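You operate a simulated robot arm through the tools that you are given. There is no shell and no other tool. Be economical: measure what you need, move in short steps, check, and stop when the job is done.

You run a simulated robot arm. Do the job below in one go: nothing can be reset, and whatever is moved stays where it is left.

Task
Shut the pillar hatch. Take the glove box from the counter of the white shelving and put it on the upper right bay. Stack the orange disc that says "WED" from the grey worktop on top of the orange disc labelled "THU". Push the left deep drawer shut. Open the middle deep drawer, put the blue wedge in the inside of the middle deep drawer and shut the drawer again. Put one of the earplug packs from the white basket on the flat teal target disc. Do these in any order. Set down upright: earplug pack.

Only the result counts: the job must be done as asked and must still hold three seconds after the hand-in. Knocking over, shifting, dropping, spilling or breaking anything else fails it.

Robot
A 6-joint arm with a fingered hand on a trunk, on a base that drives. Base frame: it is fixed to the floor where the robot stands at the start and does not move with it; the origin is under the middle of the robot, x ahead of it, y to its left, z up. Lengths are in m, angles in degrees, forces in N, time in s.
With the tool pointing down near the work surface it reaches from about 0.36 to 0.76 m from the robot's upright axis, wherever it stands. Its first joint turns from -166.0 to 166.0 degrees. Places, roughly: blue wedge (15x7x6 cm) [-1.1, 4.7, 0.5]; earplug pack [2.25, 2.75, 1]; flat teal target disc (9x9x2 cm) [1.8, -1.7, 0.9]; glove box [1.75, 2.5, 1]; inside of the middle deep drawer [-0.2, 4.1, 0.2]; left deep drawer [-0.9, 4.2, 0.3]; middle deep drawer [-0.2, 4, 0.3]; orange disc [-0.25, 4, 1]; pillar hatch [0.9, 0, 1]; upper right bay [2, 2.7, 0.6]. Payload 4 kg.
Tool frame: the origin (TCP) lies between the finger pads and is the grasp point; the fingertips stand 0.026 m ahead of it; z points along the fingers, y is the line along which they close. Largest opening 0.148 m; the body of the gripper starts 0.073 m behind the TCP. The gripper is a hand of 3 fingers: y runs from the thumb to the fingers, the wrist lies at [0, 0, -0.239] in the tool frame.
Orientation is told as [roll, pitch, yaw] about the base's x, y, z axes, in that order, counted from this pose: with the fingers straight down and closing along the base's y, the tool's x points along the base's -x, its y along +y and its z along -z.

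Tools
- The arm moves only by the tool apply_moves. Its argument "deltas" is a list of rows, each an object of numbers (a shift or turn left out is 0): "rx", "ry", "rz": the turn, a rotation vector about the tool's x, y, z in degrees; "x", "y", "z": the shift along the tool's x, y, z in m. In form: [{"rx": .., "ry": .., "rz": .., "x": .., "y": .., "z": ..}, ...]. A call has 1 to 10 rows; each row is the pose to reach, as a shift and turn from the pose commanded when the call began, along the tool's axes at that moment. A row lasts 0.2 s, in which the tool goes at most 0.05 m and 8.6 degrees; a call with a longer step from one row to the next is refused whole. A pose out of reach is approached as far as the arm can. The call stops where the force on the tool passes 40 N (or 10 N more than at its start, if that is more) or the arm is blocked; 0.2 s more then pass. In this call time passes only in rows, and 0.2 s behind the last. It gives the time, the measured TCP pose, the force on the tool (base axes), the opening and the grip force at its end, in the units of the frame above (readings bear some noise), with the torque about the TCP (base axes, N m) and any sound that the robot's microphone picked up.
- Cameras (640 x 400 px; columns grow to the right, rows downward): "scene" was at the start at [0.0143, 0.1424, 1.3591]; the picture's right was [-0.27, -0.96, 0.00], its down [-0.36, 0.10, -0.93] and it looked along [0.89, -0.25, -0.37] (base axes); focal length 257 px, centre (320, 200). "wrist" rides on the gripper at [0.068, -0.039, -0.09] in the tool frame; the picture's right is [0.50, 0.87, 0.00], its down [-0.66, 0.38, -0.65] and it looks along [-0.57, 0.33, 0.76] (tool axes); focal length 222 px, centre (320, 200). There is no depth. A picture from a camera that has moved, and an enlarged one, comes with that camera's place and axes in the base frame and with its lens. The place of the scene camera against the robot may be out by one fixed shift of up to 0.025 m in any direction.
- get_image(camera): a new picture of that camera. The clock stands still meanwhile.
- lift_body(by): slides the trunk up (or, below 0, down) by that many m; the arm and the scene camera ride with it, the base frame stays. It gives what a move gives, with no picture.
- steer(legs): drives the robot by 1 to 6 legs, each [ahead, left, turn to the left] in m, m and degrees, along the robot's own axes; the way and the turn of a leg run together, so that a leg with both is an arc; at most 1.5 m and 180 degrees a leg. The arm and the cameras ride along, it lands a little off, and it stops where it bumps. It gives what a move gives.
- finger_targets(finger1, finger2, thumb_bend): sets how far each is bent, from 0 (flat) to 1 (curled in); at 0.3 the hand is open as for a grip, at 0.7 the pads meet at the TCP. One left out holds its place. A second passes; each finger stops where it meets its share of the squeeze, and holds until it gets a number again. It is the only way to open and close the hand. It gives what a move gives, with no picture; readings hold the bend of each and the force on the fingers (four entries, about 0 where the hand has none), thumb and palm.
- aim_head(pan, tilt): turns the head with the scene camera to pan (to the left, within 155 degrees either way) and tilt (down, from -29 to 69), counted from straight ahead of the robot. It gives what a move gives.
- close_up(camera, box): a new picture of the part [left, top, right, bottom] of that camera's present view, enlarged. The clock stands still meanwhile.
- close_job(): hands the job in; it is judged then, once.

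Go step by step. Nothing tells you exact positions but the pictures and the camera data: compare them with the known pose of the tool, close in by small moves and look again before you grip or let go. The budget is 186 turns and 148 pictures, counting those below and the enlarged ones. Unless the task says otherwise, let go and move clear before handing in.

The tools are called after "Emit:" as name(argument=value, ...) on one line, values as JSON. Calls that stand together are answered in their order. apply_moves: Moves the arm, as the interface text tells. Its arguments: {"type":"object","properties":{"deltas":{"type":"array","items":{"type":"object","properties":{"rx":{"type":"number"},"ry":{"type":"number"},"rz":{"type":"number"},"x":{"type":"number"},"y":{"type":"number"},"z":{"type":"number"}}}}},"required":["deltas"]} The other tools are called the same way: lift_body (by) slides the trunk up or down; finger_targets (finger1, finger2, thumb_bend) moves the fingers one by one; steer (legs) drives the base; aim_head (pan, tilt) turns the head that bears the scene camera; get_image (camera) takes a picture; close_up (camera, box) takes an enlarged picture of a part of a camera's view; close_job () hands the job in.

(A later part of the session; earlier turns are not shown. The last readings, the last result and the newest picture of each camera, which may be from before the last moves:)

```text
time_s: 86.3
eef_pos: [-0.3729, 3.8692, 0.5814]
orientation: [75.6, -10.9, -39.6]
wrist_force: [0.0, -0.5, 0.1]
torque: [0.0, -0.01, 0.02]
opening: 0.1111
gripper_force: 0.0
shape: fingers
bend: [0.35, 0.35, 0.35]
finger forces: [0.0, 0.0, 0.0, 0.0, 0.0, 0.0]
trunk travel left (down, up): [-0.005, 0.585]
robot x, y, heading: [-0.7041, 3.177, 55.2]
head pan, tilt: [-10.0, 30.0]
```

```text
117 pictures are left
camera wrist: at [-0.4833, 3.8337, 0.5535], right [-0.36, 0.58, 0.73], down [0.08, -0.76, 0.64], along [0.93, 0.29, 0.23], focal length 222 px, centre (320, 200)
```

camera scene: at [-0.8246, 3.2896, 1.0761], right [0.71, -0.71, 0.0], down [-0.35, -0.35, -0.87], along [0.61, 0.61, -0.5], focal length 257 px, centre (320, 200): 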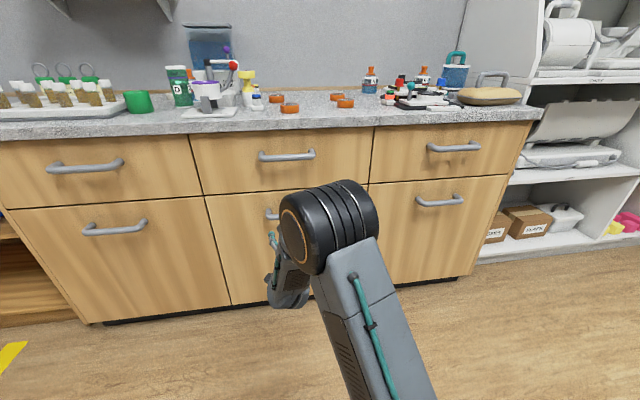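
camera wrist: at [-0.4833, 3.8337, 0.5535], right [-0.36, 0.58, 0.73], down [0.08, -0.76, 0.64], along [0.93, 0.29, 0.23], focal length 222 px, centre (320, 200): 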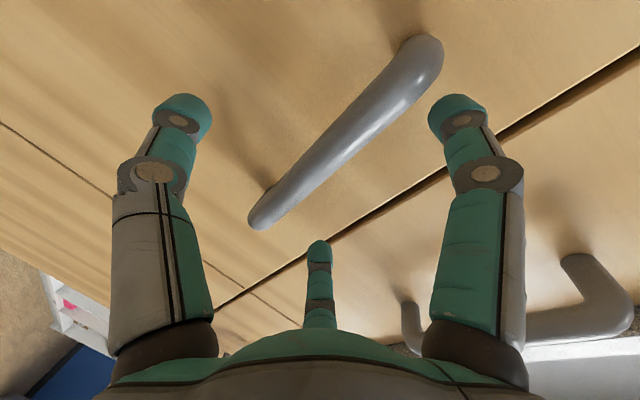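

Emit:
apply_moves(deltas=[{"z": 0.018}, {"z": 0.036}])

Emit:
finger_targets(finger1=0.75, finger2=0.75, thumb_bend=0.75)

Emit:
get_image(camera="wrist")

```text
time_s: 86.9
eef_pos: [-0.3494, 3.8937, 0.5724]
orientation: [75.6, -10.9, -39.6]
wrist_force: [-2.0, -4.3, 0.3]
torque: [0.09, -0.03, 0.24]
opening: 0.1104
gripper_force: 2.4
shape: fingers
bend: [0.35, 0.35, 0.35]
finger forces: [4.4, 0.1, 0.1, 0.1, 0.0, 0.0]
trunk travel left (down, up): [-0.005, 0.585]
robot x, y, heading: [-0.7045, 3.1793, 55.0]
head pan, tilt: [-10.0, 30.0]
```

```text
time_s: 87.9
eef_pos: [-0.3504, 3.8938, 0.5735]
orientation: [75.7, -10.9, -39.7]
wrist_force: [1.0, 4.1, 3.4]
torque: [0.12, 0.17, -0.04]
opening: 0.0036
gripper_force: 8.1
shape: fingers
bend: [0.73, 0.73, 0.71]
finger forces: [8.1, 0.1, 0.0, 0.1, 8.3, 0.1]
trunk travel left (down, up): [-0.005, 0.585]
robot x, y, heading: [-0.7068, 3.1792, 55.1]
head pan, tilt: [-10.0, 30.0]
```

```text
116 pictures are left
camera wrist: at [-0.4604, 3.8591, 0.545], right [-0.36, 0.58, 0.73], down [0.08, -0.76, 0.64], along [0.93, 0.29, 0.23], focal length 222 px, centre (320, 200)
```

wrist: 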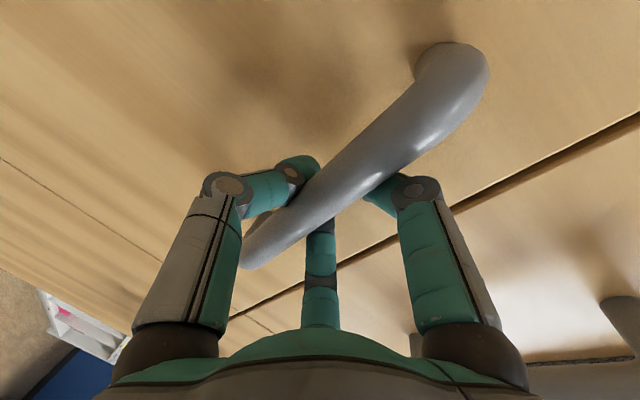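

The fingers have hooked the bar. I pull the drawer out with the arm.

Emit:
apply_moves(deltas=[{"x": -0.0023, "y": -0.008, "z": -0.029}, {"x": -0.0047, "y": -0.0157, "z": -0.0577}, {"x": -0.007, "y": -0.0236, "z": -0.0866}, {"x": -0.0094, "y": -0.0314, "z": -0.1154}, {"x": -0.0117, "y": -0.0393, "z": -0.1443}, {"x": -0.014, "y": -0.0472, "z": -0.1732}, {"x": -0.0164, "y": -0.055, "z": -0.202}, {"x": -0.0187, "y": -0.0629, "z": -0.2309}])

Emit:
get_image(camera="scene")

```text
time_s: 89.7
eef_pos: [-0.4873, 3.6982, 0.5733]
orientation: [75.6, -11.0, -39.7]
wrist_force: [-2.8, -1.3, -1.0]
torque: [0.06, 0.07, 0.0]
opening: 0.0006
gripper_force: 2.8
shape: fingers
bend: [0.73, 0.74, 0.72]
finger forces: [2.3, 0.1, 0.0, 0.0, 3.6, 0.0]
trunk travel left (down, up): [-0.005, 0.585]
robot x, y, heading: [-0.7069, 3.1738, 55.2]
head pan, tilt: [-10.0, 30.0]
```

```text
115 pictures are left
camera scene: at [-0.8244, 3.2896, 1.0761], right [0.71, -0.71, 0.0], down [-0.35, -0.35, -0.87], along [0.61, 0.61, -0.5], focal length 257 px, centre (320, 200)
```

scene: 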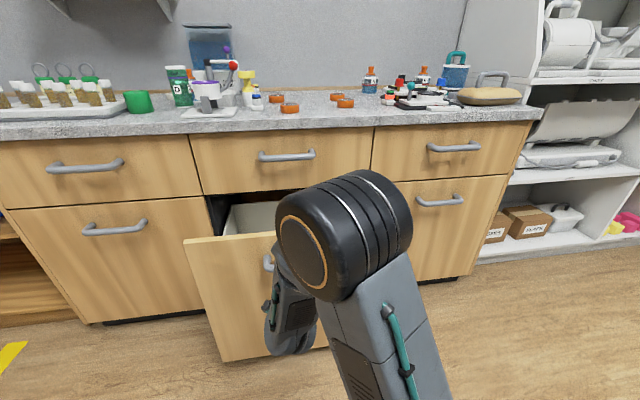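

Emit:
steer(legs=[[-0.08, 0, 0]])

Emit:
finger_targets(finger1=0.35, finger2=0.35, thumb_bend=0.3)

Emit:
get_image(camera="wrist")

```text
time_s: 90.8
eef_pos: [-0.5339, 3.6348, 0.5734]
orientation: [75.6, -10.9, -39.6]
wrist_force: [0.2, 2.3, -2.0]
torque: [0.07, 0.09, -0.04]
opening: 0.0008
gripper_force: 4.3
shape: fingers
bend: [0.73, 0.74, 0.72]
finger forces: [3.5, 0.0, 0.0, 0.1, 5.1, 0.0]
trunk travel left (down, up): [-0.005, 0.585]
robot x, y, heading: [-0.7548, 3.1129, 55.2]
head pan, tilt: [-10.0, 30.0]
```

```text
time_s: 91.8
eef_pos: [-0.5326, 3.6351, 0.5731]
orientation: [75.6, -10.9, -39.6]
wrist_force: [-1.4, 0.1, -0.3]
torque: [0.02, 0.02, 0.0]
opening: 0.1185
gripper_force: 0.0
shape: fingers
bend: [0.35, 0.35, 0.3]
finger forces: [0.1, 0.0, 0.0, 0.0, 0.0, 0.0]
trunk travel left (down, up): [-0.005, 0.585]
robot x, y, heading: [-0.7521, 3.1088, 55.1]
head pan, tilt: [-10.0, 30.0]
```

```text
114 pictures are left
camera wrist: at [-0.6439, 3.5993, 0.5457], right [-0.36, 0.58, 0.73], down [0.08, -0.76, 0.64], along [0.93, 0.29, 0.23], focal length 222 px, centre (320, 200)
```

wrist: 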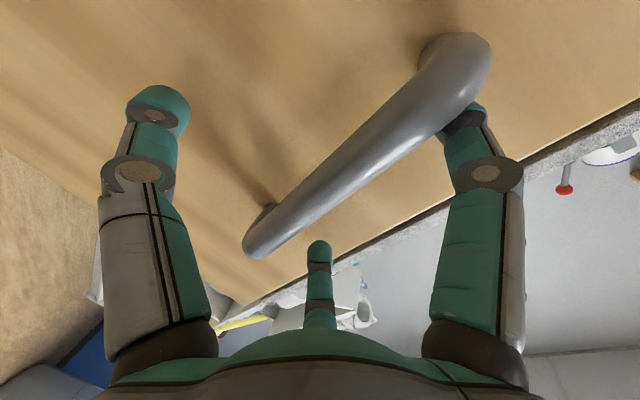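

Emit:
apply_moves(deltas=[{"z": -0.03}, {"z": -0.06}, {"z": -0.09}])

Emit:
get_image(camera="scene")

```text
time_s: 92.6
eef_pos: [-0.5967, 3.598, 0.607]
orientation: [75.6, -11.1, -39.5]
wrist_force: [-0.1, -0.4, -0.1]
torque: [0.02, 0.02, 0.0]
opening: 0.1188
gripper_force: 0.1
shape: fingers
bend: [0.35, 0.35, 0.3]
finger forces: [0.0, 0.0, 0.1, 0.0, 0.1, 0.1]
out of reach, approached as far as the arm can: row 2, 3
trunk travel left (down, up): [-0.005, 0.585]
robot x, y, heading: [-0.7529, 3.1082, 54.9]
head pan, tilt: [-10.0, 30.0]
```

```text
113 pictures are left
camera scene: at [-0.8699, 3.2244, 1.076], right [0.71, -0.7, 0.0], down [-0.35, -0.35, -0.87], along [0.61, 0.61, -0.5], focal length 257 px, centre (320, 200)
```

scene: 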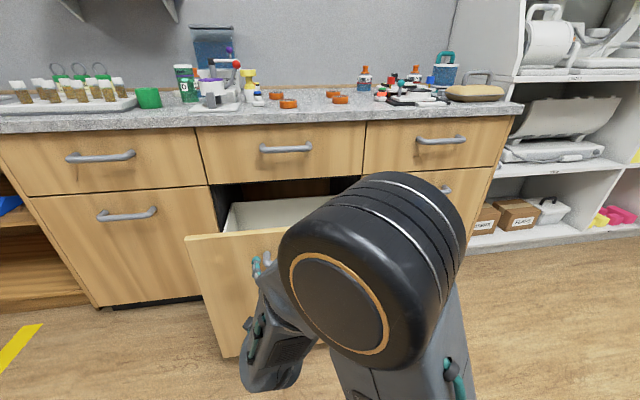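

The drawer is about 0.31 m open and released. Now I move left to the desk cubby for the blue wedge and look at it.

Emit:
steer(legs=[[0.0, 1.28, 0], [0.12, 0, 0]])

Emit:
aim_head(pan=15, tilt=35)

Emit:
get_image(camera="scene")

Emit:
get_image(camera="wrist")

```text
time_s: 99.9
eef_pos: [-1.5749, 4.445, 0.6074]
orientation: [75.6, -10.8, -40.7]
wrist_force: [0.3, -0.4, -0.3]
torque: [-0.01, -0.02, 0.03]
opening: 0.1188
gripper_force: 0.0
shape: fingers
bend: [0.35, 0.35, 0.3]
finger forces: [0.0, 0.1, 0.1, 0.0, 0.0, 0.1]
trunk travel left (down, up): [-0.005, 0.585]
robot x, y, heading: [-1.7416, 3.9593, 53.7]
head pan, tilt: [-10.0, 30.0]
```

```text
time_s: 100.8
eef_pos: [-1.5749, 4.445, 0.606]
orientation: [75.6, -11.0, -40.8]
wrist_force: [0.4, -0.5, 0.0]
torque: [-0.01, 0.02, -0.03]
opening: 0.1188
gripper_force: 0.0
shape: fingers
bend: [0.35, 0.35, 0.3]
finger forces: [0.1, 0.0, 0.0, 0.1, 0.1, 0.1]
trunk travel left (down, up): [-0.005, 0.585]
robot x, y, heading: [-1.744, 3.9616, 54.1]
head pan, tilt: [15.0, 35.0]
```

```text
112 pictures are left
camera scene: at [-1.8897, 4.0958, 1.0683], right [0.93, -0.36, 0.0], down [-0.2, -0.54, -0.82], along [0.29, 0.77, -0.57], focal length 257 px, centre (320, 200)
```

scene: 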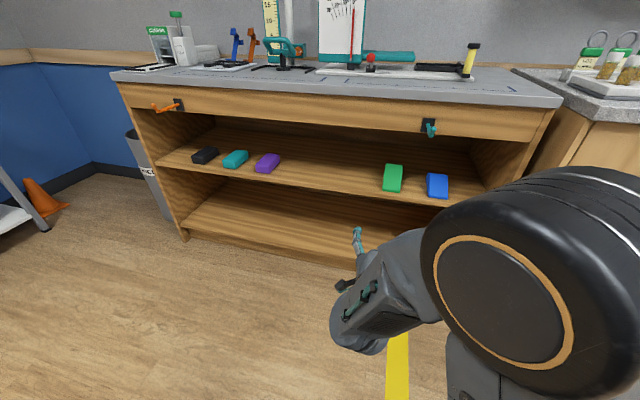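

```text
111 pictures are left
camera wrist: at [-1.6864, 4.4124, 0.5794], right [-0.35, 0.59, 0.73], down [0.06, -0.76, 0.64], along [0.93, 0.27, 0.23], focal length 222 px, centre (320, 200)
```

wrist: 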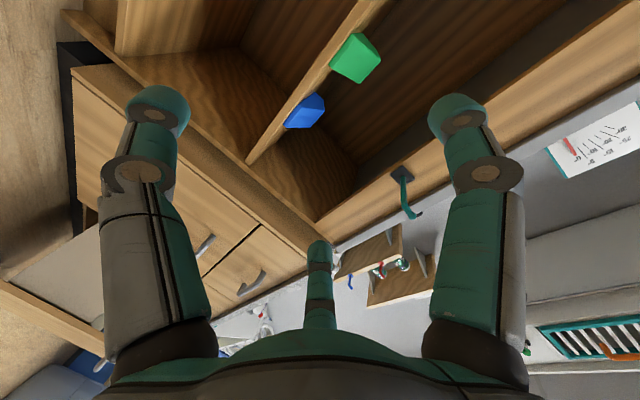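

Emit:
close_up(camera="scene", box=[360, 120, 520, 220])

Emit:
close_up(camera="wrist", box=[230, 0, 430, 160])

```text
4.00 times, centred on (440, 170) of scene
camera zoom: at [-1.8897, 4.0958, 1.0683], right [0.93, -0.36, 0.0], down [-0.2, -0.54, -0.82], along [0.29, 0.77, -0.57], focal length 1028 px, centre (-160, 320)
```

zoom: 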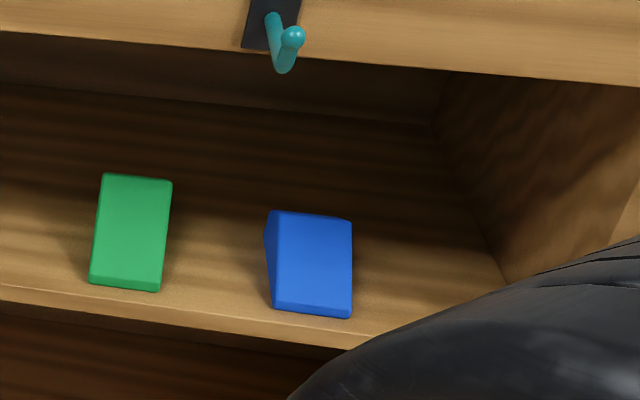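

```text
2.50 times, centred on (330, 80) of wrist
camera zoom: at [-1.6864, 4.4124, 0.5794], right [-0.35, 0.59, 0.73], down [0.06, -0.76, 0.64], along [0.93, 0.27, 0.23], focal length 555 px, centre (295, 500)
```

zoom: 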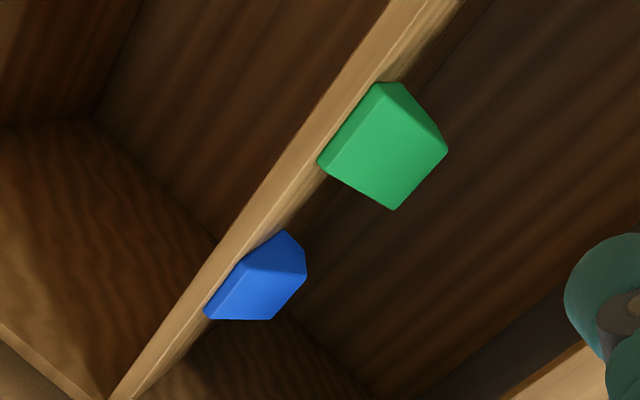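

The wedge sits at the shelf's front edge (front at D≈3.11, shelf z≈0.53), low end towards me. The three fingers close like a chuck, so I roll the hand 180° to have the thumb on top and the two fingers at the wedge's sides.

Emit:
apply_moves(deltas=[{"rz": -8.5}, {"rz": -17}, {"rz": -25.5}, {"rz": -34}, {"rz": -42.5}, {"rz": -51}, {"rz": -59.5}, {"rz": -68}, {"rz": -76.5}, {"rz": -85}])

Emit:
apply_moves(deltas=[{"rz": -8.5}, {"rz": -17}, {"rz": -25.5}, {"rz": -34}, {"rz": -42.5}, {"rz": -51}, {"rz": -59.5}, {"rz": -68}, {"rz": -76.5}, {"rz": -85}])

Emit:
finger_targets(finger1=0.3, finger2=0.3, thumb_bend=0.2)

Emit:
get_image(camera="wrist")

```text
time_s: 103.0
eef_pos: [-1.5753, 4.4437, 0.607]
orientation: [-23.8, -74.5, 71.1]
wrist_force: [0.2, -0.2, -0.6]
torque: [0.01, -0.03, 0.0]
opening: 0.1188
gripper_force: 0.0
shape: fingers
bend: [0.35, 0.35, 0.3]
finger forces: [0.0, 0.0, 0.1, 0.0, 0.0, 0.1]
trunk travel left (down, up): [-0.005, 0.585]
robot x, y, heading: [-1.7424, 3.9661, 53.9]
head pan, tilt: [15.0, 35.0]
```

```text
time_s: 105.2
eef_pos: [-1.5758, 4.4463, 0.6077]
orientation: [-75.9, 1.3, 136.9]
wrist_force: [0.0, 0.0, 0.5]
torque: [-0.04, 0.02, -0.02]
opening: 0.1186
gripper_force: 0.0
shape: fingers
bend: [0.35, 0.35, 0.3]
finger forces: [0.0, 0.0, 0.0, 0.1, 0.1, 0.0]
trunk travel left (down, up): [-0.005, 0.585]
robot x, y, heading: [-1.742, 3.9634, 54.0]
head pan, tilt: [15.0, 35.0]
```

```text
time_s: 106.2
eef_pos: [-1.5758, 4.4464, 0.6075]
orientation: [-75.9, 1.2, 136.8]
wrist_force: [-0.2, -0.1, -0.7]
torque: [0.0, 0.03, 0.03]
opening: 0.1366
gripper_force: 0.1
shape: fingers
bend: [0.3, 0.3, 0.2]
finger forces: [0.0, 0.1, 0.0, 0.0, 0.1, 0.0]
trunk travel left (down, up): [-0.005, 0.585]
robot x, y, heading: [-1.7377, 3.9638, 54.1]
head pan, tilt: [15.0, 35.0]
```

```text
108 pictures are left
camera wrist: at [-1.5804, 4.3426, 0.6682], right [0.23, -0.51, -0.83], down [-0.97, -0.08, -0.22], along [0.04, 0.86, -0.51], focal length 222 px, centre (320, 200)
```

wrist: 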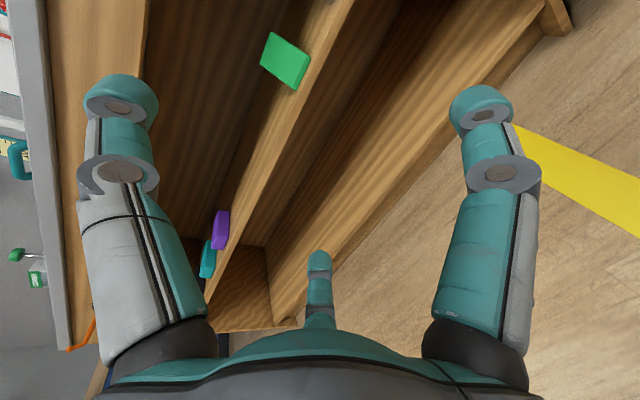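

Emit:
apply_moves(deltas=[{"ry": -8}])

Emit:
steer(legs=[[0.0, -0.175, 0.8], [0.22, 0, 0]])

Emit:
get_image(camera="wrist")

Emit:
get_image(camera="scene")

```text
time_s: 106.6
eef_pos: [-1.5759, 4.465, 0.6127]
orientation: [-75.8, -0.8, 144.6]
wrist_force: [0.0, 0.0, -0.8]
torque: [0.02, 0.0, -0.02]
opening: 0.1367
gripper_force: 0.1
shape: fingers
bend: [0.3, 0.3, 0.2]
finger forces: [0.1, 0.0, 0.0, 0.1, 0.0, 0.1]
out of reach, approached as far as the arm can: row 1
trunk travel left (down, up): [-0.005, 0.585]
robot x, y, heading: [-1.7374, 3.9579, 54.1]
head pan, tilt: [15.0, 35.0]
```

```text
time_s: 109.4
eef_pos: [-1.3149, 4.5498, 0.6145]
orientation: [-75.7, -0.7, 145.6]
wrist_force: [0.2, -0.1, 0.7]
torque: [0.05, 0.0, -0.01]
opening: 0.1365
gripper_force: 0.0
shape: fingers
bend: [0.3, 0.3, 0.2]
finger forces: [0.0, 0.0, 0.0, 0.0, 0.1, 0.0]
trunk travel left (down, up): [-0.005, 0.585]
robot x, y, heading: [-1.4652, 4.0454, 55.5]
head pan, tilt: [15.0, 35.0]
```

```text
107 pictures are left
camera wrist: at [-1.3019, 4.4464, 0.6734], right [0.28, -0.45, -0.85], down [-0.95, -0.23, -0.2], along [-0.1, 0.86, -0.5], focal length 222 px, centre (320, 200)
```

wrist: 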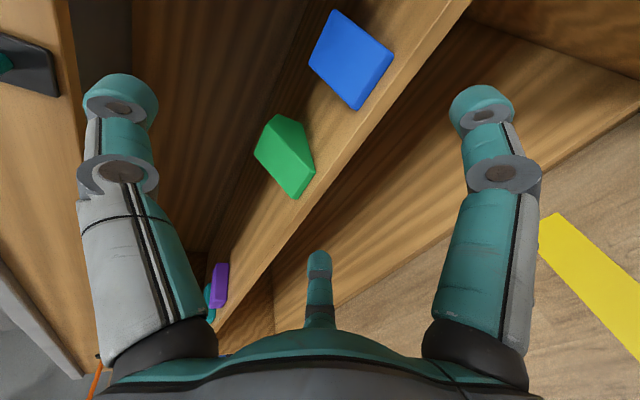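

```text
106 pictures are left
camera scene: at [-1.6211, 4.1753, 1.0683], right [0.94, -0.34, 0.0], down [-0.19, -0.54, -0.82], along [0.28, 0.77, -0.57], focal length 257 px, centre (320, 200)
```

scene: 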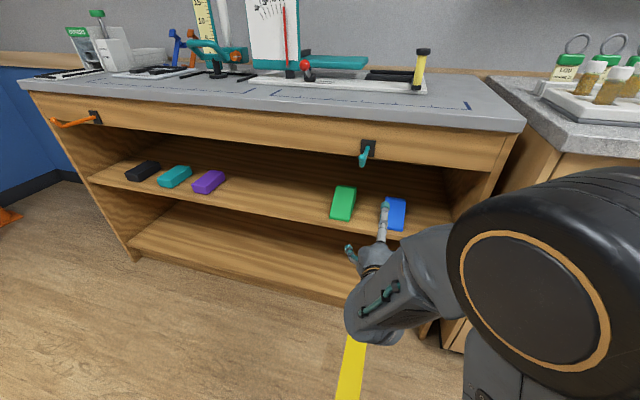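

The wedge's centre line is about 3 cm to the right of my hand. I narrow the fingers somewhat, correct sideways and advance to just in front of it.

Emit:
finger_targets(finger1=0.4, finger2=0.4, thumb_bend=0.25)

Emit:
apply_moves(deltas=[{"x": 0.015, "z": 0.03}, {"x": 0.03, "z": 0.06}, {"x": 0.03, "z": 0.09}])

Emit:
get_image(camera="wrist")

Emit:
close_up(camera="scene", box=[320, 150, 480, 250])

```text
time_s: 110.4
eef_pos: [-1.3156, 4.5494, 0.6148]
orientation: [-75.6, -0.7, 145.5]
wrist_force: [-0.2, 0.4, -0.3]
torque: [0.03, 0.0, 0.0]
opening: 0.1174
gripper_force: 0.1
shape: fingers
bend: [0.4, 0.4, 0.25]
finger forces: [0.0, 0.0, 0.0, 0.0, 0.0, 0.0]
trunk travel left (down, up): [-0.005, 0.585]
robot x, y, heading: [-1.4672, 4.0437, 55.0]
head pan, tilt: [15.0, 35.0]
```

```text
time_s: 111.2
eef_pos: [-1.2536, 4.6134, 0.6047]
orientation: [-75.3, -0.5, 144.9]
wrist_force: [-0.2, -0.5, -0.4]
torque: [0.01, 0.01, -0.01]
opening: 0.1171
gripper_force: 0.0
shape: fingers
bend: [0.4, 0.4, 0.25]
finger forces: [0.0, 0.0, 0.0, 0.0, 0.0, 0.0]
out of reach, approached as far as the arm can: row 2, 3
trunk travel left (down, up): [-0.005, 0.585]
robot x, y, heading: [-1.4685, 4.0442, 55.5]
head pan, tilt: [15.0, 35.0]
```

```text
105 pictures are left
camera wrist: at [-1.2423, 4.5101, 0.6644], right [0.28, -0.46, -0.84], down [-0.96, -0.22, -0.19], along [-0.09, 0.86, -0.5], focal length 222 px, centre (320, 200)
```

wrist: 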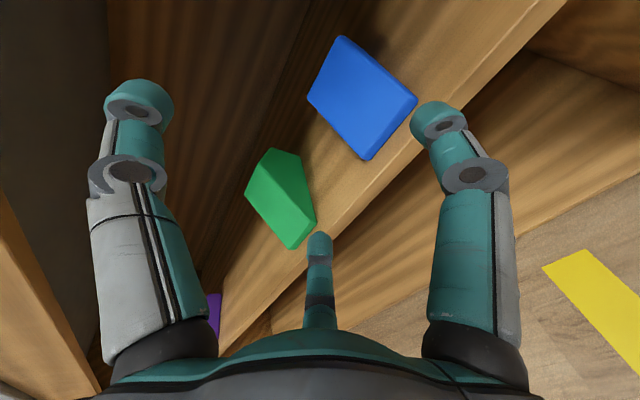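

```text
4.00 times, centred on (400, 200) of scene
camera zoom: at [-1.6212, 4.1751, 1.0683], right [0.94, -0.34, 0.0], down [-0.19, -0.54, -0.82], along [0.28, 0.77, -0.57], focal length 1028 px, centre (0, 200)
```

zoom: 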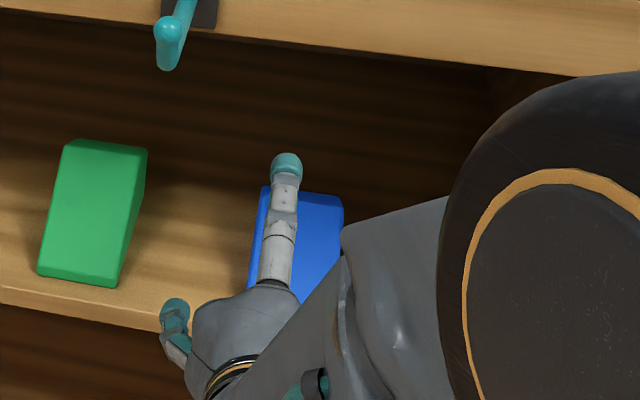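

Emit:
apply_moves(deltas=[{"y": 0.01}, {"y": 0.019}])

Emit:
steer(legs=[[0.0, -0.029, 0]])

Emit:
get_image(camera="wrist")

```text
time_s: 111.8
eef_pos: [-1.2678, 4.6154, 0.5932]
orientation: [-75.6, -0.6, 145.1]
wrist_force: [0.6, 0.3, -0.2]
torque: [0.0, 0.0, 0.02]
opening: 0.1172
gripper_force: 0.1
shape: fingers
bend: [0.4, 0.4, 0.25]
finger forces: [0.0, 0.1, 0.1, 0.0, 0.0, 0.1]
out of reach, approached as far as the arm can: row 1, 2
trunk travel left (down, up): [-0.005, 0.585]
robot x, y, heading: [-1.4689, 4.0437, 55.3]
head pan, tilt: [15.0, 35.0]
```

```text
time_s: 112.7
eef_pos: [-1.2426, 4.5979, 0.5933]
orientation: [-75.5, -0.7, 145.2]
wrist_force: [-0.4, 0.5, -0.9]
torque: [-0.01, -0.01, 0.02]
opening: 0.1175
gripper_force: 0.1
shape: fingers
bend: [0.4, 0.4, 0.25]
finger forces: [0.0, 0.0, 0.0, 0.0, 0.0, 0.0]
trunk travel left (down, up): [-0.005, 0.585]
robot x, y, heading: [-1.4471, 4.0243, 55.4]
head pan, tilt: [15.0, 35.0]
```

```text
103 pictures are left
camera wrist: at [-1.2305, 4.4942, 0.6531], right [0.28, -0.46, -0.84], down [-0.96, -0.22, -0.2], along [-0.1, 0.86, -0.5], focal length 222 px, centre (320, 200)
```

wrist: 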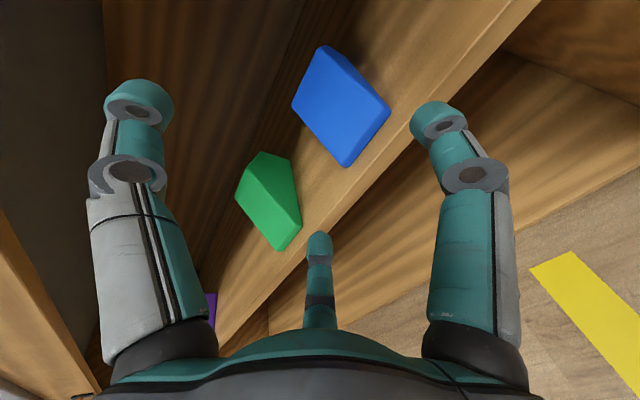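

The wedge's front end is thin, so I'll grip nearer its tall end: I pitch the hand about 25° further down and narrow the fingers a little more.

Emit:
finger_targets(finger1=0.44, finger2=0.44, thumb_bend=0.25)

Emit:
apply_moves(deltas=[{"rx": -6.5, "x": 0.003, "y": -0.01}, {"rx": -13, "x": 0.006, "y": -0.02}, {"rx": -19.5, "x": 0.009, "y": -0.03}, {"rx": -26, "x": 0.011, "y": -0.04}])

Emit:
get_image(camera="wrist")

```text
time_s: 113.7
eef_pos: [-1.2425, 4.5987, 0.5928]
orientation: [-75.4, -0.7, 145.1]
wrist_force: [-0.1, -0.1, 0.2]
torque: [0.03, 0.0, -0.05]
opening: 0.111
gripper_force: 0.1
shape: fingers
bend: [0.44, 0.44, 0.25]
finger forces: [0.0, 0.1, 0.0, 0.0, 0.0, 0.0]
trunk travel left (down, up): [-0.005, 0.585]
robot x, y, heading: [-1.4457, 4.0282, 55.2]
head pan, tilt: [15.0, 35.0]
```

```text
time_s: 114.7
eef_pos: [-1.227, 4.599, 0.6327]
orientation: [-49.6, -0.6, 145.3]
wrist_force: [0.0, 0.0, 0.9]
torque: [-0.02, 0.01, -0.01]
opening: 0.1113
gripper_force: 0.1
shape: fingers
bend: [0.44, 0.44, 0.25]
finger forces: [0.0, 0.0, 0.1, 0.0, 0.1, 0.0]
trunk travel left (down, up): [-0.005, 0.585]
robot x, y, heading: [-1.4453, 4.0268, 55.3]
head pan, tilt: [15.0, 35.0]
```

```text
102 pictures are left
camera wrist: at [-1.1958, 4.5239, 0.7201], right [0.09, -0.74, -0.66], down [-0.96, -0.24, 0.14], along [-0.27, 0.63, -0.73], focal length 222 px, centre (320, 200)
```

wrist: 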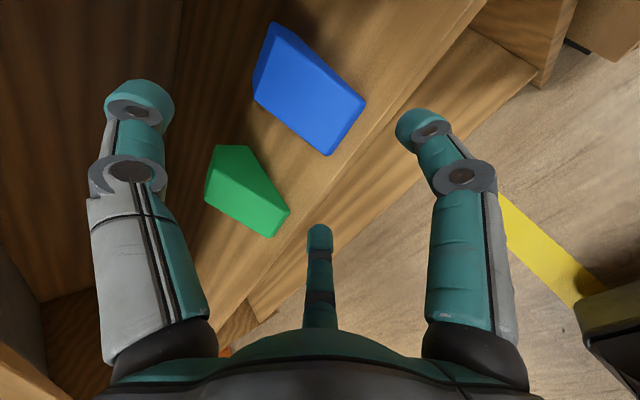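

Emit:
close_up(camera="wrist", box=[180, 0, 420, 250])

Emit:
close_up(camera="scene", box=[320, 160, 440, 250])

```text
1.60 times, centred on (300, 125) of wrist
camera zoom: at [-1.1958, 4.5239, 0.7201], right [0.09, -0.74, -0.66], down [-0.96, -0.24, 0.14], along [-0.27, 0.63, -0.73], focal length 355 px, centre (352, 320)
```

zoom: 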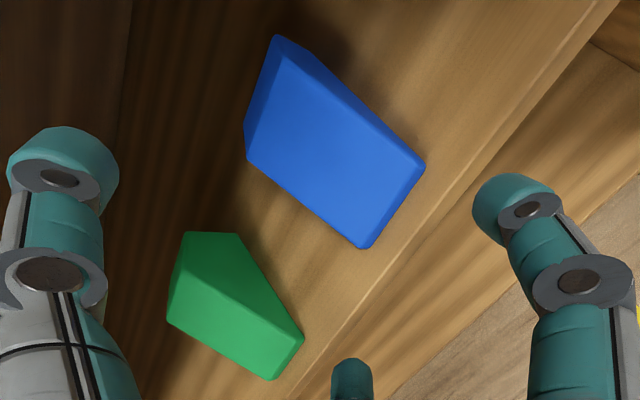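

```text
4.44 times, centred on (380, 205) of scene
camera zoom: at [-1.5969, 4.1585, 1.0682], right [0.94, -0.34, 0.0], down [-0.19, -0.54, -0.82], along [0.28, 0.77, -0.57], focal length 1142 px, centre (53, 178)
```

zoom: 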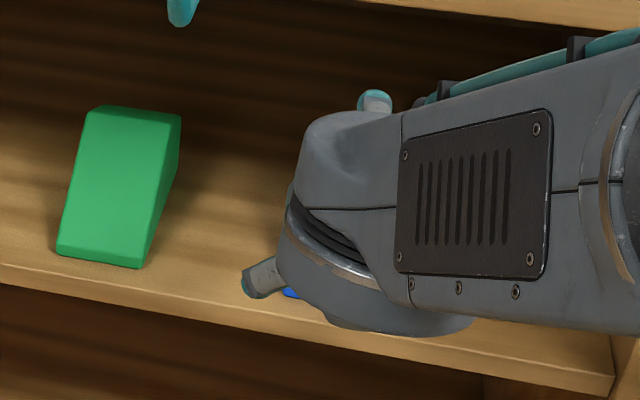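

The wedge is low in front and tall at the back, its centre at L≈3.648, matching my hand. I lower to shelf height, then drive in gently.

Emit:
apply_moves(deltas=[{"y": 0.021, "z": 0.018}, {"y": 0.043, "z": 0.036}])

Emit:
steer(legs=[[0.07, 0, 0]])

Emit:
get_image(camera="wrist")

```text
time_s: 115.2
eef_pos: [-1.2287, 4.5997, 0.5766]
orientation: [-49.5, -0.6, 145.1]
wrist_force: [-0.2, 0.2, 0.7]
torque: [0.03, -0.02, -0.02]
opening: 0.111
gripper_force: 0.0
shape: fingers
bend: [0.44, 0.44, 0.25]
finger forces: [0.0, 0.0, 0.0, 0.0, 0.0, 0.1]
trunk travel left (down, up): [-0.005, 0.585]
robot x, y, heading: [-1.4474, 4.028, 55.1]
head pan, tilt: [15.0, 35.0]
```

```text
time_s: 116.3
eef_pos: [-1.1891, 4.6571, 0.5759]
orientation: [-49.5, -0.6, 145.0]
wrist_force: [-0.1, 0.7, 0.0]
torque: [0.01, 0.03, -0.03]
opening: 0.111
gripper_force: 0.0
shape: fingers
bend: [0.44, 0.44, 0.25]
finger forces: [0.1, 0.1, 0.0, 0.0, 0.1, 0.1]
trunk travel left (down, up): [-0.005, 0.585]
robot x, y, heading: [-1.4056, 4.0879, 54.7]
head pan, tilt: [15.0, 35.0]
```

```text
99 pictures are left
camera wrist: at [-1.1565, 4.582, 0.6642], right [0.08, -0.74, -0.66], down [-0.96, -0.24, 0.14], along [-0.26, 0.63, -0.73], focal length 222 px, centre (320, 200)
```

wrist: 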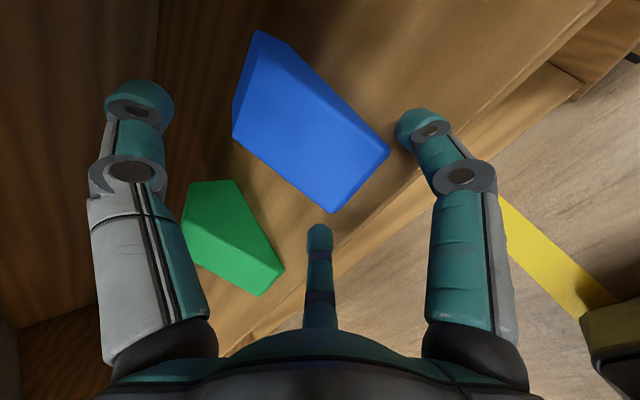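

Emit:
steer(legs=[[0.06, 0, 0]])

Emit:
get_image(camera="wrist")

```text
time_s: 117.2
eef_pos: [-1.1532, 4.7082, 0.5759]
orientation: [-49.4, -0.6, 145.0]
wrist_force: [0.4, -0.4, 0.1]
torque: [0.02, -0.02, -0.03]
opening: 0.1109
gripper_force: 0.0
shape: fingers
bend: [0.44, 0.44, 0.25]
finger forces: [0.0, 0.0, 0.0, 0.0, 0.0, 0.0]
trunk travel left (down, up): [-0.005, 0.585]
robot x, y, heading: [-1.3723, 4.1339, 55.1]
head pan, tilt: [15.0, 35.0]
```

```text
98 pictures are left
camera wrist: at [-1.121, 4.6319, 0.6642], right [0.08, -0.74, -0.66], down [-0.96, -0.23, 0.14], along [-0.26, 0.63, -0.73], focal length 222 px, centre (320, 200)
```

wrist: 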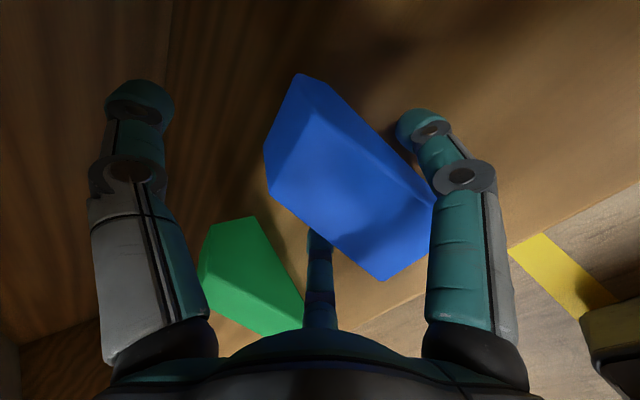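

The wedge lies between the fingers; I close the two side fingers, then the thumb from above.

Emit:
finger_targets(finger1=0.65, finger2=0.65, thumb_bend=0.65)

Emit:
get_image(camera="wrist")

```text
time_s: 118.2
eef_pos: [-1.1531, 4.7071, 0.5769]
orientation: [-49.5, -0.6, 145.1]
wrist_force: [0.3, -0.2, 1.9]
torque: [0.16, -0.12, -0.03]
opening: 0.0432
gripper_force: 11.8
shape: fingers
bend: [0.51, 0.51, 0.62]
finger forces: [9.6, 9.2, 0.1, 0.0, 6.3, 0.1]
trunk travel left (down, up): [-0.005, 0.585]
robot x, y, heading: [-1.3679, 4.1343, 55.0]
head pan, tilt: [15.0, 35.0]
```

```text
97 pictures are left
camera wrist: at [-1.121, 4.6318, 0.6643], right [0.08, -0.74, -0.66], down [-0.96, -0.23, 0.14], along [-0.26, 0.63, -0.73], focal length 222 px, centre (320, 200)
```

wrist: 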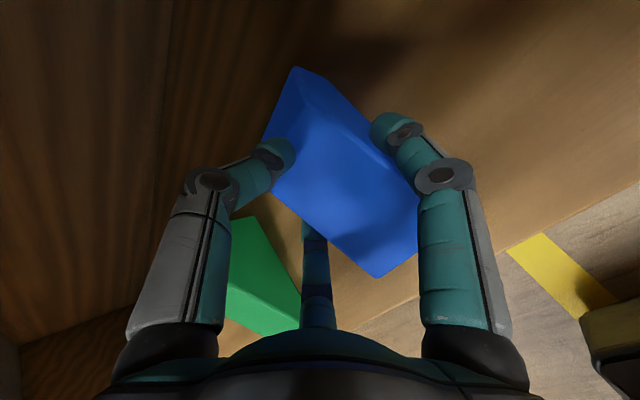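

Firm three-point grip. I lift slightly and back out.

Emit:
apply_moves(deltas=[{"y": -0.012, "z": -0.01}])

Emit:
steer(legs=[[-0.3, 0, 0]])

Emit:
get_image(camera="wrist")

Emit:
get_image(camera="scene")

```text
time_s: 118.6
eef_pos: [-1.1518, 4.7069, 0.5924]
orientation: [-49.4, -0.6, 145.0]
wrist_force: [0.1, 0.8, -0.1]
torque: [-0.01, 0.04, 0.01]
opening: 0.0384
gripper_force: 9.7
shape: fingers
bend: [0.51, 0.51, 0.64]
finger forces: [8.6, 8.7, 0.0, 0.1, 1.5, 0.1]
trunk travel left (down, up): [-0.005, 0.585]
robot x, y, heading: [-1.3707, 4.1342, 55.2]
head pan, tilt: [15.0, 35.0]
```

```text
time_s: 120.7
eef_pos: [-1.3179, 4.4668, 0.5925]
orientation: [-49.5, -0.6, 144.8]
wrist_force: [0.2, -0.2, -0.5]
torque: [-0.02, 0.01, 0.01]
opening: 0.039
gripper_force: 8.9
shape: fingers
bend: [0.51, 0.51, 0.64]
finger forces: [8.5, 8.6, 0.0, 0.1, 1.3, 0.1]
trunk travel left (down, up): [-0.005, 0.585]
robot x, y, heading: [-1.5382, 3.8938, 54.9]
head pan, tilt: [15.0, 35.0]
```

```text
96 pictures are left
camera wrist: at [-1.2866, 4.3913, 0.6798], right [0.08, -0.74, -0.66], down [-0.96, -0.23, 0.14], along [-0.26, 0.63, -0.73], focal length 222 px, centre (320, 200)
```

wrist: 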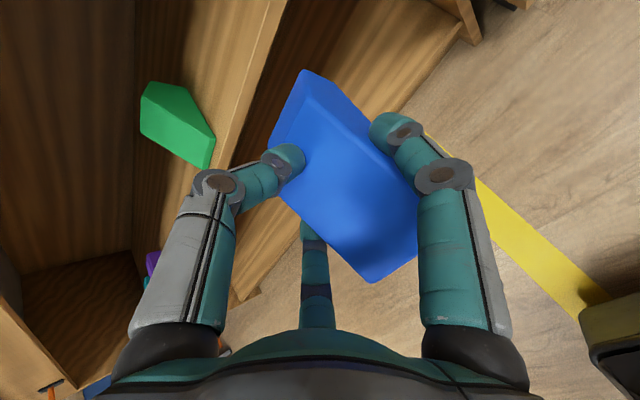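

```text
95 pictures are left
camera scene: at [-1.6893, 4.027, 1.0683], right [0.94, -0.34, 0.0], down [-0.2, -0.54, -0.82], along [0.28, 0.77, -0.57], focal length 257 px, centre (320, 200)
```

scene: 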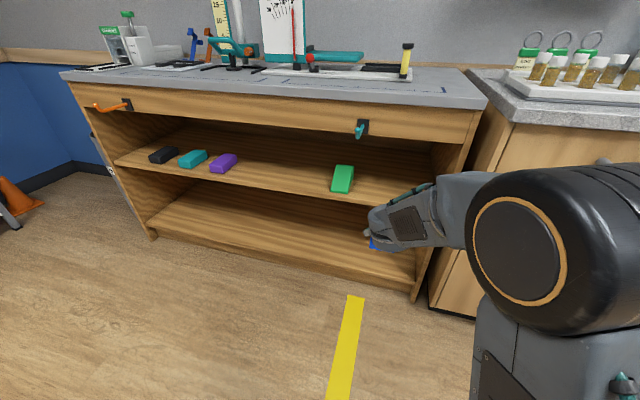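

The wedge is secure. I raise the trunk, turn the hand to point straight down, and drive along to the open drawer.

Emit:
lift_body(by=0.32)

Emit:
apply_moves(deltas=[{"rx": -8}, {"rx": -16}, {"rx": -24}, {"rx": -32}, {"rx": -40}, {"rx": -49}])

Emit:
steer(legs=[[-0.16, 0, 0], [0, -1.12, 0]])

Emit:
aim_head(pan=-5, tilt=40)

Emit:
get_image(camera="scene")

Emit:
get_image(camera="wrist")

```text
time_s: 123.8
eef_pos: [-1.3179, 4.4665, 0.9129]
orientation: [-49.5, -0.6, 144.8]
wrist_force: [-0.9, 0.9, -0.9]
torque: [0.01, 0.04, 0.04]
opening: 0.0386
gripper_force: 9.0
shape: fingers
bend: [0.51, 0.51, 0.64]
finger forces: [8.6, 8.6, 0.0, 0.0, 1.3, 0.0]
trunk travel left (down, up): [-0.325, 0.265]
robot x, y, heading: [-1.5401, 3.8916, 54.7]
head pan, tilt: [15.0, 35.0]
```

```text
refused: row 6 steps farther than a row can; nothing moved
```

```text
time_s: 130.6
eef_pos: [-0.4919, 3.6915, 0.9116]
orientation: [-49.5, -0.6, 145.6]
wrist_force: [0.0, 0.2, -0.5]
torque: [-0.03, 0.03, -0.01]
opening: 0.0383
gripper_force: 9.4
shape: fingers
bend: [0.51, 0.51, 0.64]
finger forces: [8.6, 8.5, 0.0, 0.0, 1.4, 0.0]
trunk travel left (down, up): [-0.325, 0.265]
robot x, y, heading: [-0.7047, 3.1162, 55.8]
head pan, tilt: [15.0, 35.0]
```

```text
time_s: 131.5
eef_pos: [-0.4909, 3.6923, 0.9125]
orientation: [-49.4, -0.6, 145.7]
wrist_force: [0.0, 0.1, 0.0]
torque: [0.0, 0.02, 0.01]
opening: 0.0383
gripper_force: 9.5
shape: fingers
bend: [0.51, 0.51, 0.64]
finger forces: [8.6, 8.6, 0.0, 0.0, 1.4, 0.0]
trunk travel left (down, up): [-0.325, 0.265]
robot x, y, heading: [-0.7028, 3.1184, 55.6]
head pan, tilt: [-5.0, 40.0]
```

```text
94 pictures are left
camera scene: at [-0.8317, 3.2306, 1.3807], right [0.77, -0.63, 0.0], down [-0.41, -0.5, -0.77], along [0.49, 0.59, -0.64], focal length 257 px, centre (320, 200)
```

scene: 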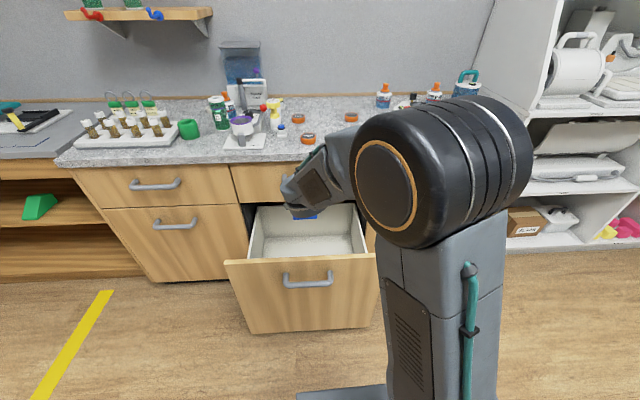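

```text
93 pictures are left
camera wrist: at [-0.4585, 3.6172, 0.9998], right [0.09, -0.74, -0.66], down [-0.96, -0.24, 0.14], along [-0.27, 0.62, -0.73], focal length 222 px, centre (320, 200)
```

wrist: 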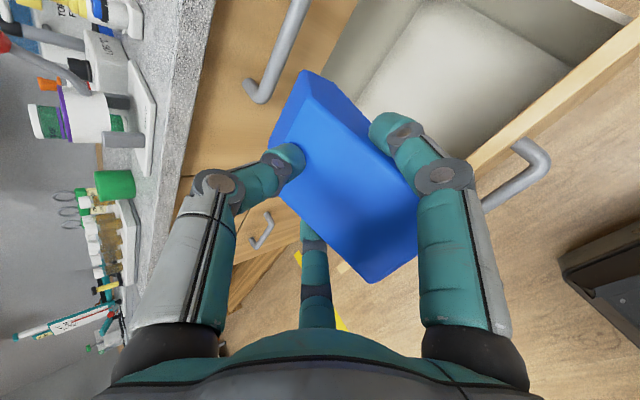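

Emit:
apply_moves(deltas=[{"rx": -8}, {"rx": -16}, {"rx": -24}, {"rx": -32}, {"rx": -40}, {"rx": -48}])

Emit:
get_image(camera="wrist")

Emit:
get_image(camera="scene")

```text
time_s: 132.9
eef_pos: [-0.5528, 3.6784, 0.8729]
orientation: [-3.9, 0.8, 143.0]
wrist_force: [-0.2, 0.2, -1.0]
torque: [0.01, 0.0, 0.03]
opening: 0.0379
gripper_force: 8.4
shape: fingers
bend: [0.52, 0.52, 0.64]
finger forces: [8.3, 8.4, 0.0, 0.1, 1.3, 0.0]
out of reach, approached as far as the arm can: row 1, 5, 6
trunk travel left (down, up): [-0.325, 0.265]
robot x, y, heading: [-0.7053, 3.1221, 55.6]
head pan, tilt: [-5.0, 40.0]
```

```text
92 pictures are left
camera wrist: at [-0.4805, 3.664, 0.966], right [-0.12, -0.99, -0.05], down [-0.78, 0.06, 0.62], along [-0.61, 0.11, -0.79], focal length 222 px, centre (320, 200)
```

wrist: 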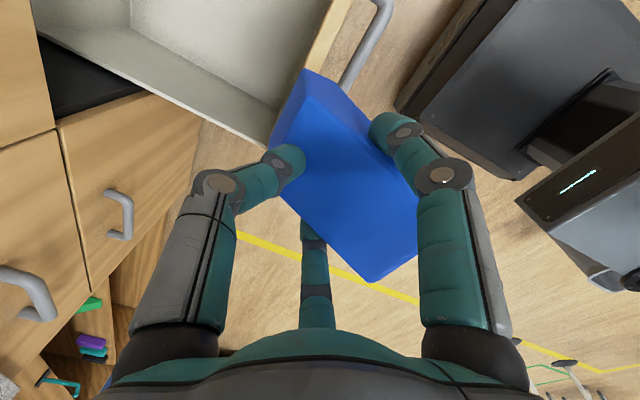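

```text
91 pictures are left
camera scene: at [-0.8313, 3.2301, 1.3808], right [0.77, -0.63, 0.0], down [-0.41, -0.5, -0.77], along [0.49, 0.59, -0.64], focal length 257 px, centre (320, 200)
```

scene: 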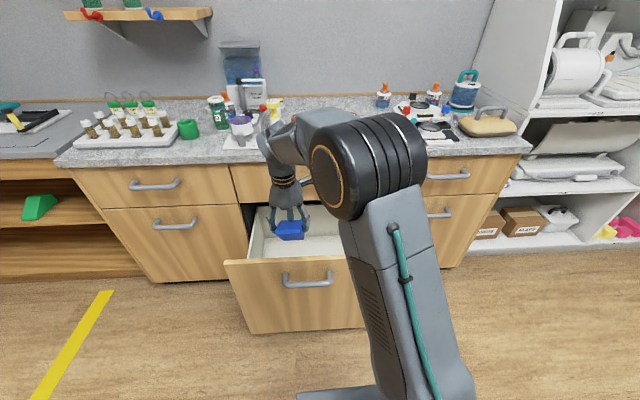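

Emit:
apply_moves(deltas=[{"y": -0.03, "x": 0.015}, {"y": -0.06, "x": 0.03}, {"y": -0.09, "x": 0.045}])

Emit:
steer(legs=[[0.09, 0, 0]])

Emit:
lift_body(by=-0.2)

Emit:
get_image(camera="scene")

Emit:
get_image(camera="wrist")

```text
time_s: 133.7
eef_pos: [-0.5081, 3.7106, 0.847]
orientation: [-5.9, 2.0, 141.3]
wrist_force: [0.7, -0.8, -1.1]
torque: [0.02, -0.02, -0.02]
opening: 0.0381
gripper_force: 8.6
shape: fingers
bend: [0.52, 0.52, 0.64]
finger forces: [8.2, 8.2, 0.0, 0.0, 1.2, 0.0]
out of reach, approached as far as the arm can: row 1, 2, 3
trunk travel left (down, up): [-0.325, 0.265]
robot x, y, heading: [-0.7019, 3.1165, 55.7]
head pan, tilt: [-5.0, 40.0]
```

```text
time_s: 134.8
eef_pos: [-0.4556, 3.7847, 0.8477]
orientation: [-5.8, 2.1, 141.2]
wrist_force: [-0.8, -0.8, 0.4]
torque: [-0.02, 0.01, 0.0]
opening: 0.0378
gripper_force: 9.3
shape: fingers
bend: [0.52, 0.52, 0.64]
finger forces: [8.4, 8.3, 0.0, 0.1, 1.2, 0.1]
trunk travel left (down, up): [-0.325, 0.265]
robot x, y, heading: [-0.651, 3.192, 55.7]
head pan, tilt: [-5.0, 40.0]
```

```text
time_s: 136.9
eef_pos: [-0.4554, 3.784, 0.6469]
orientation: [-5.9, 2.0, 141.2]
wrist_force: [-0.9, 1.2, 0.3]
torque: [0.01, -0.04, -0.03]
opening: 0.0379
gripper_force: 8.9
shape: fingers
bend: [0.52, 0.52, 0.64]
finger forces: [8.3, 8.3, 0.0, 0.0, 1.2, 0.0]
trunk travel left (down, up): [-0.125, 0.465]
robot x, y, heading: [-0.6533, 3.1936, 55.6]
head pan, tilt: [-5.0, 40.0]
```

```text
90 pictures are left
camera scene: at [-0.7804, 3.3055, 1.1807], right [0.77, -0.63, 0.0], down [-0.41, -0.5, -0.77], along [0.49, 0.59, -0.64], focal length 257 px, centre (320, 200)
```

scene: 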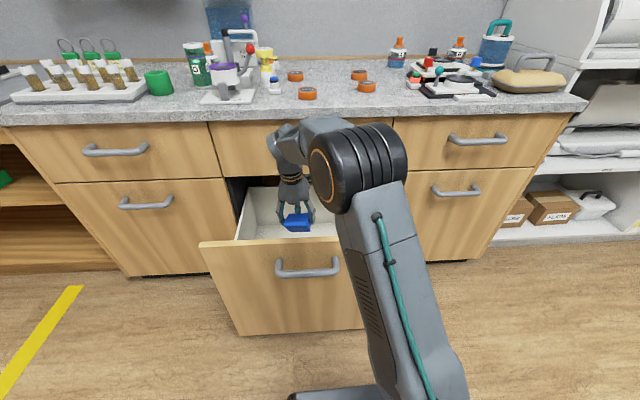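

```text
89 pictures are left
camera wrist: at [-0.3868, 3.767, 0.7435], right [-0.15, -0.99, -0.07], down [-0.8, 0.08, 0.59], along [-0.57, 0.14, -0.81], focal length 222 px, centre (320, 200)
```

wrist: 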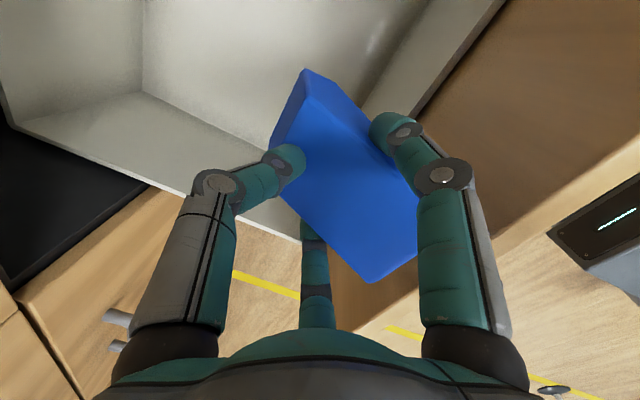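

Emit:
lift_body(by=-0.12)

Emit:
apply_moves(deltas=[{"y": -0.01, "x": 0.01, "z": 0.03}, {"y": -0.02, "x": 0.02, "z": 0.07}, {"y": -0.02, "x": 0.02, "z": 0.11}, {"y": -0.02, "x": 0.02, "z": 0.15}, {"y": -0.02, "x": 0.02, "z": 0.19}, {"y": -0.02, "x": 0.02, "z": 0.23}, {"y": -0.02, "x": 0.02, "z": 0.26}])

Emit:
get_image(camera="scene")

Emit:
get_image(camera="wrist")

```text
time_s: 138.4
eef_pos: [-0.4568, 3.7851, 0.5278]
orientation: [-5.9, 2.1, 141.2]
wrist_force: [0.2, -0.3, 0.2]
torque: [0.0, -0.03, 0.03]
opening: 0.0376
gripper_force: 8.6
shape: fingers
bend: [0.52, 0.52, 0.64]
finger forces: [8.2, 8.3, 0.0, 0.1, 1.2, 0.0]
trunk travel left (down, up): [-0.005, 0.585]
robot x, y, heading: [-0.6526, 3.1928, 55.6]
head pan, tilt: [-5.0, 40.0]
```

```text
time_s: 139.9
eef_pos: [-0.403, 3.8049, 0.3092]
orientation: [-6.9, 1.7, 141.2]
wrist_force: [0.3, -2.7, 15.4]
torque: [-0.2, -0.01, 0.01]
opening: 0.0402
gripper_force: 11.2
shape: fingers
bend: [0.5, 0.52, 0.64]
finger forces: [10.2, 8.4, 0.0, 0.1, 3.9, 0.0]
trunk travel left (down, up): [-0.005, 0.585]
robot x, y, heading: [-0.6538, 3.1912, 55.4]
head pan, tilt: [-5.0, 40.0]
stopped in row 7: the force on the tool passed its limit at 46 N (the readings are from after the stop); the commanded pose is now the measured one
```

```text
88 pictures are left
camera scene: at [-0.7805, 3.3047, 1.0608], right [0.77, -0.64, 0.0], down [-0.41, -0.5, -0.77], along [0.49, 0.59, -0.64], focal length 257 px, centre (320, 200)
```

scene: 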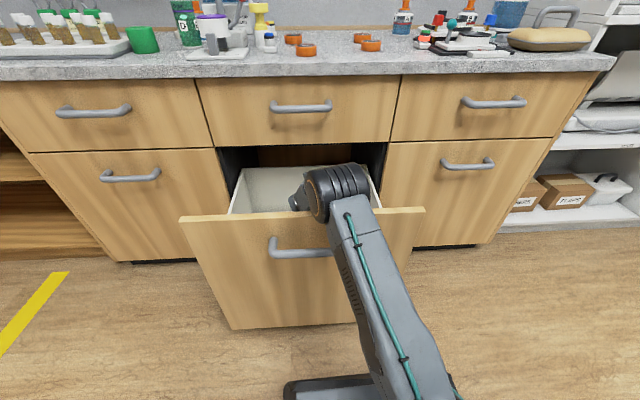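

```text
87 pictures are left
camera wrist: at [-0.335, 3.785, 0.4046], right [-0.15, -0.99, -0.09], down [-0.81, 0.07, 0.58], along [-0.57, 0.16, -0.81], focal length 222 px, centre (320, 200)
```

wrist: 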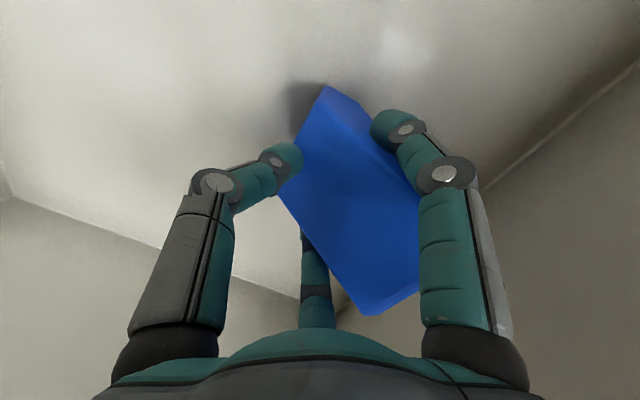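

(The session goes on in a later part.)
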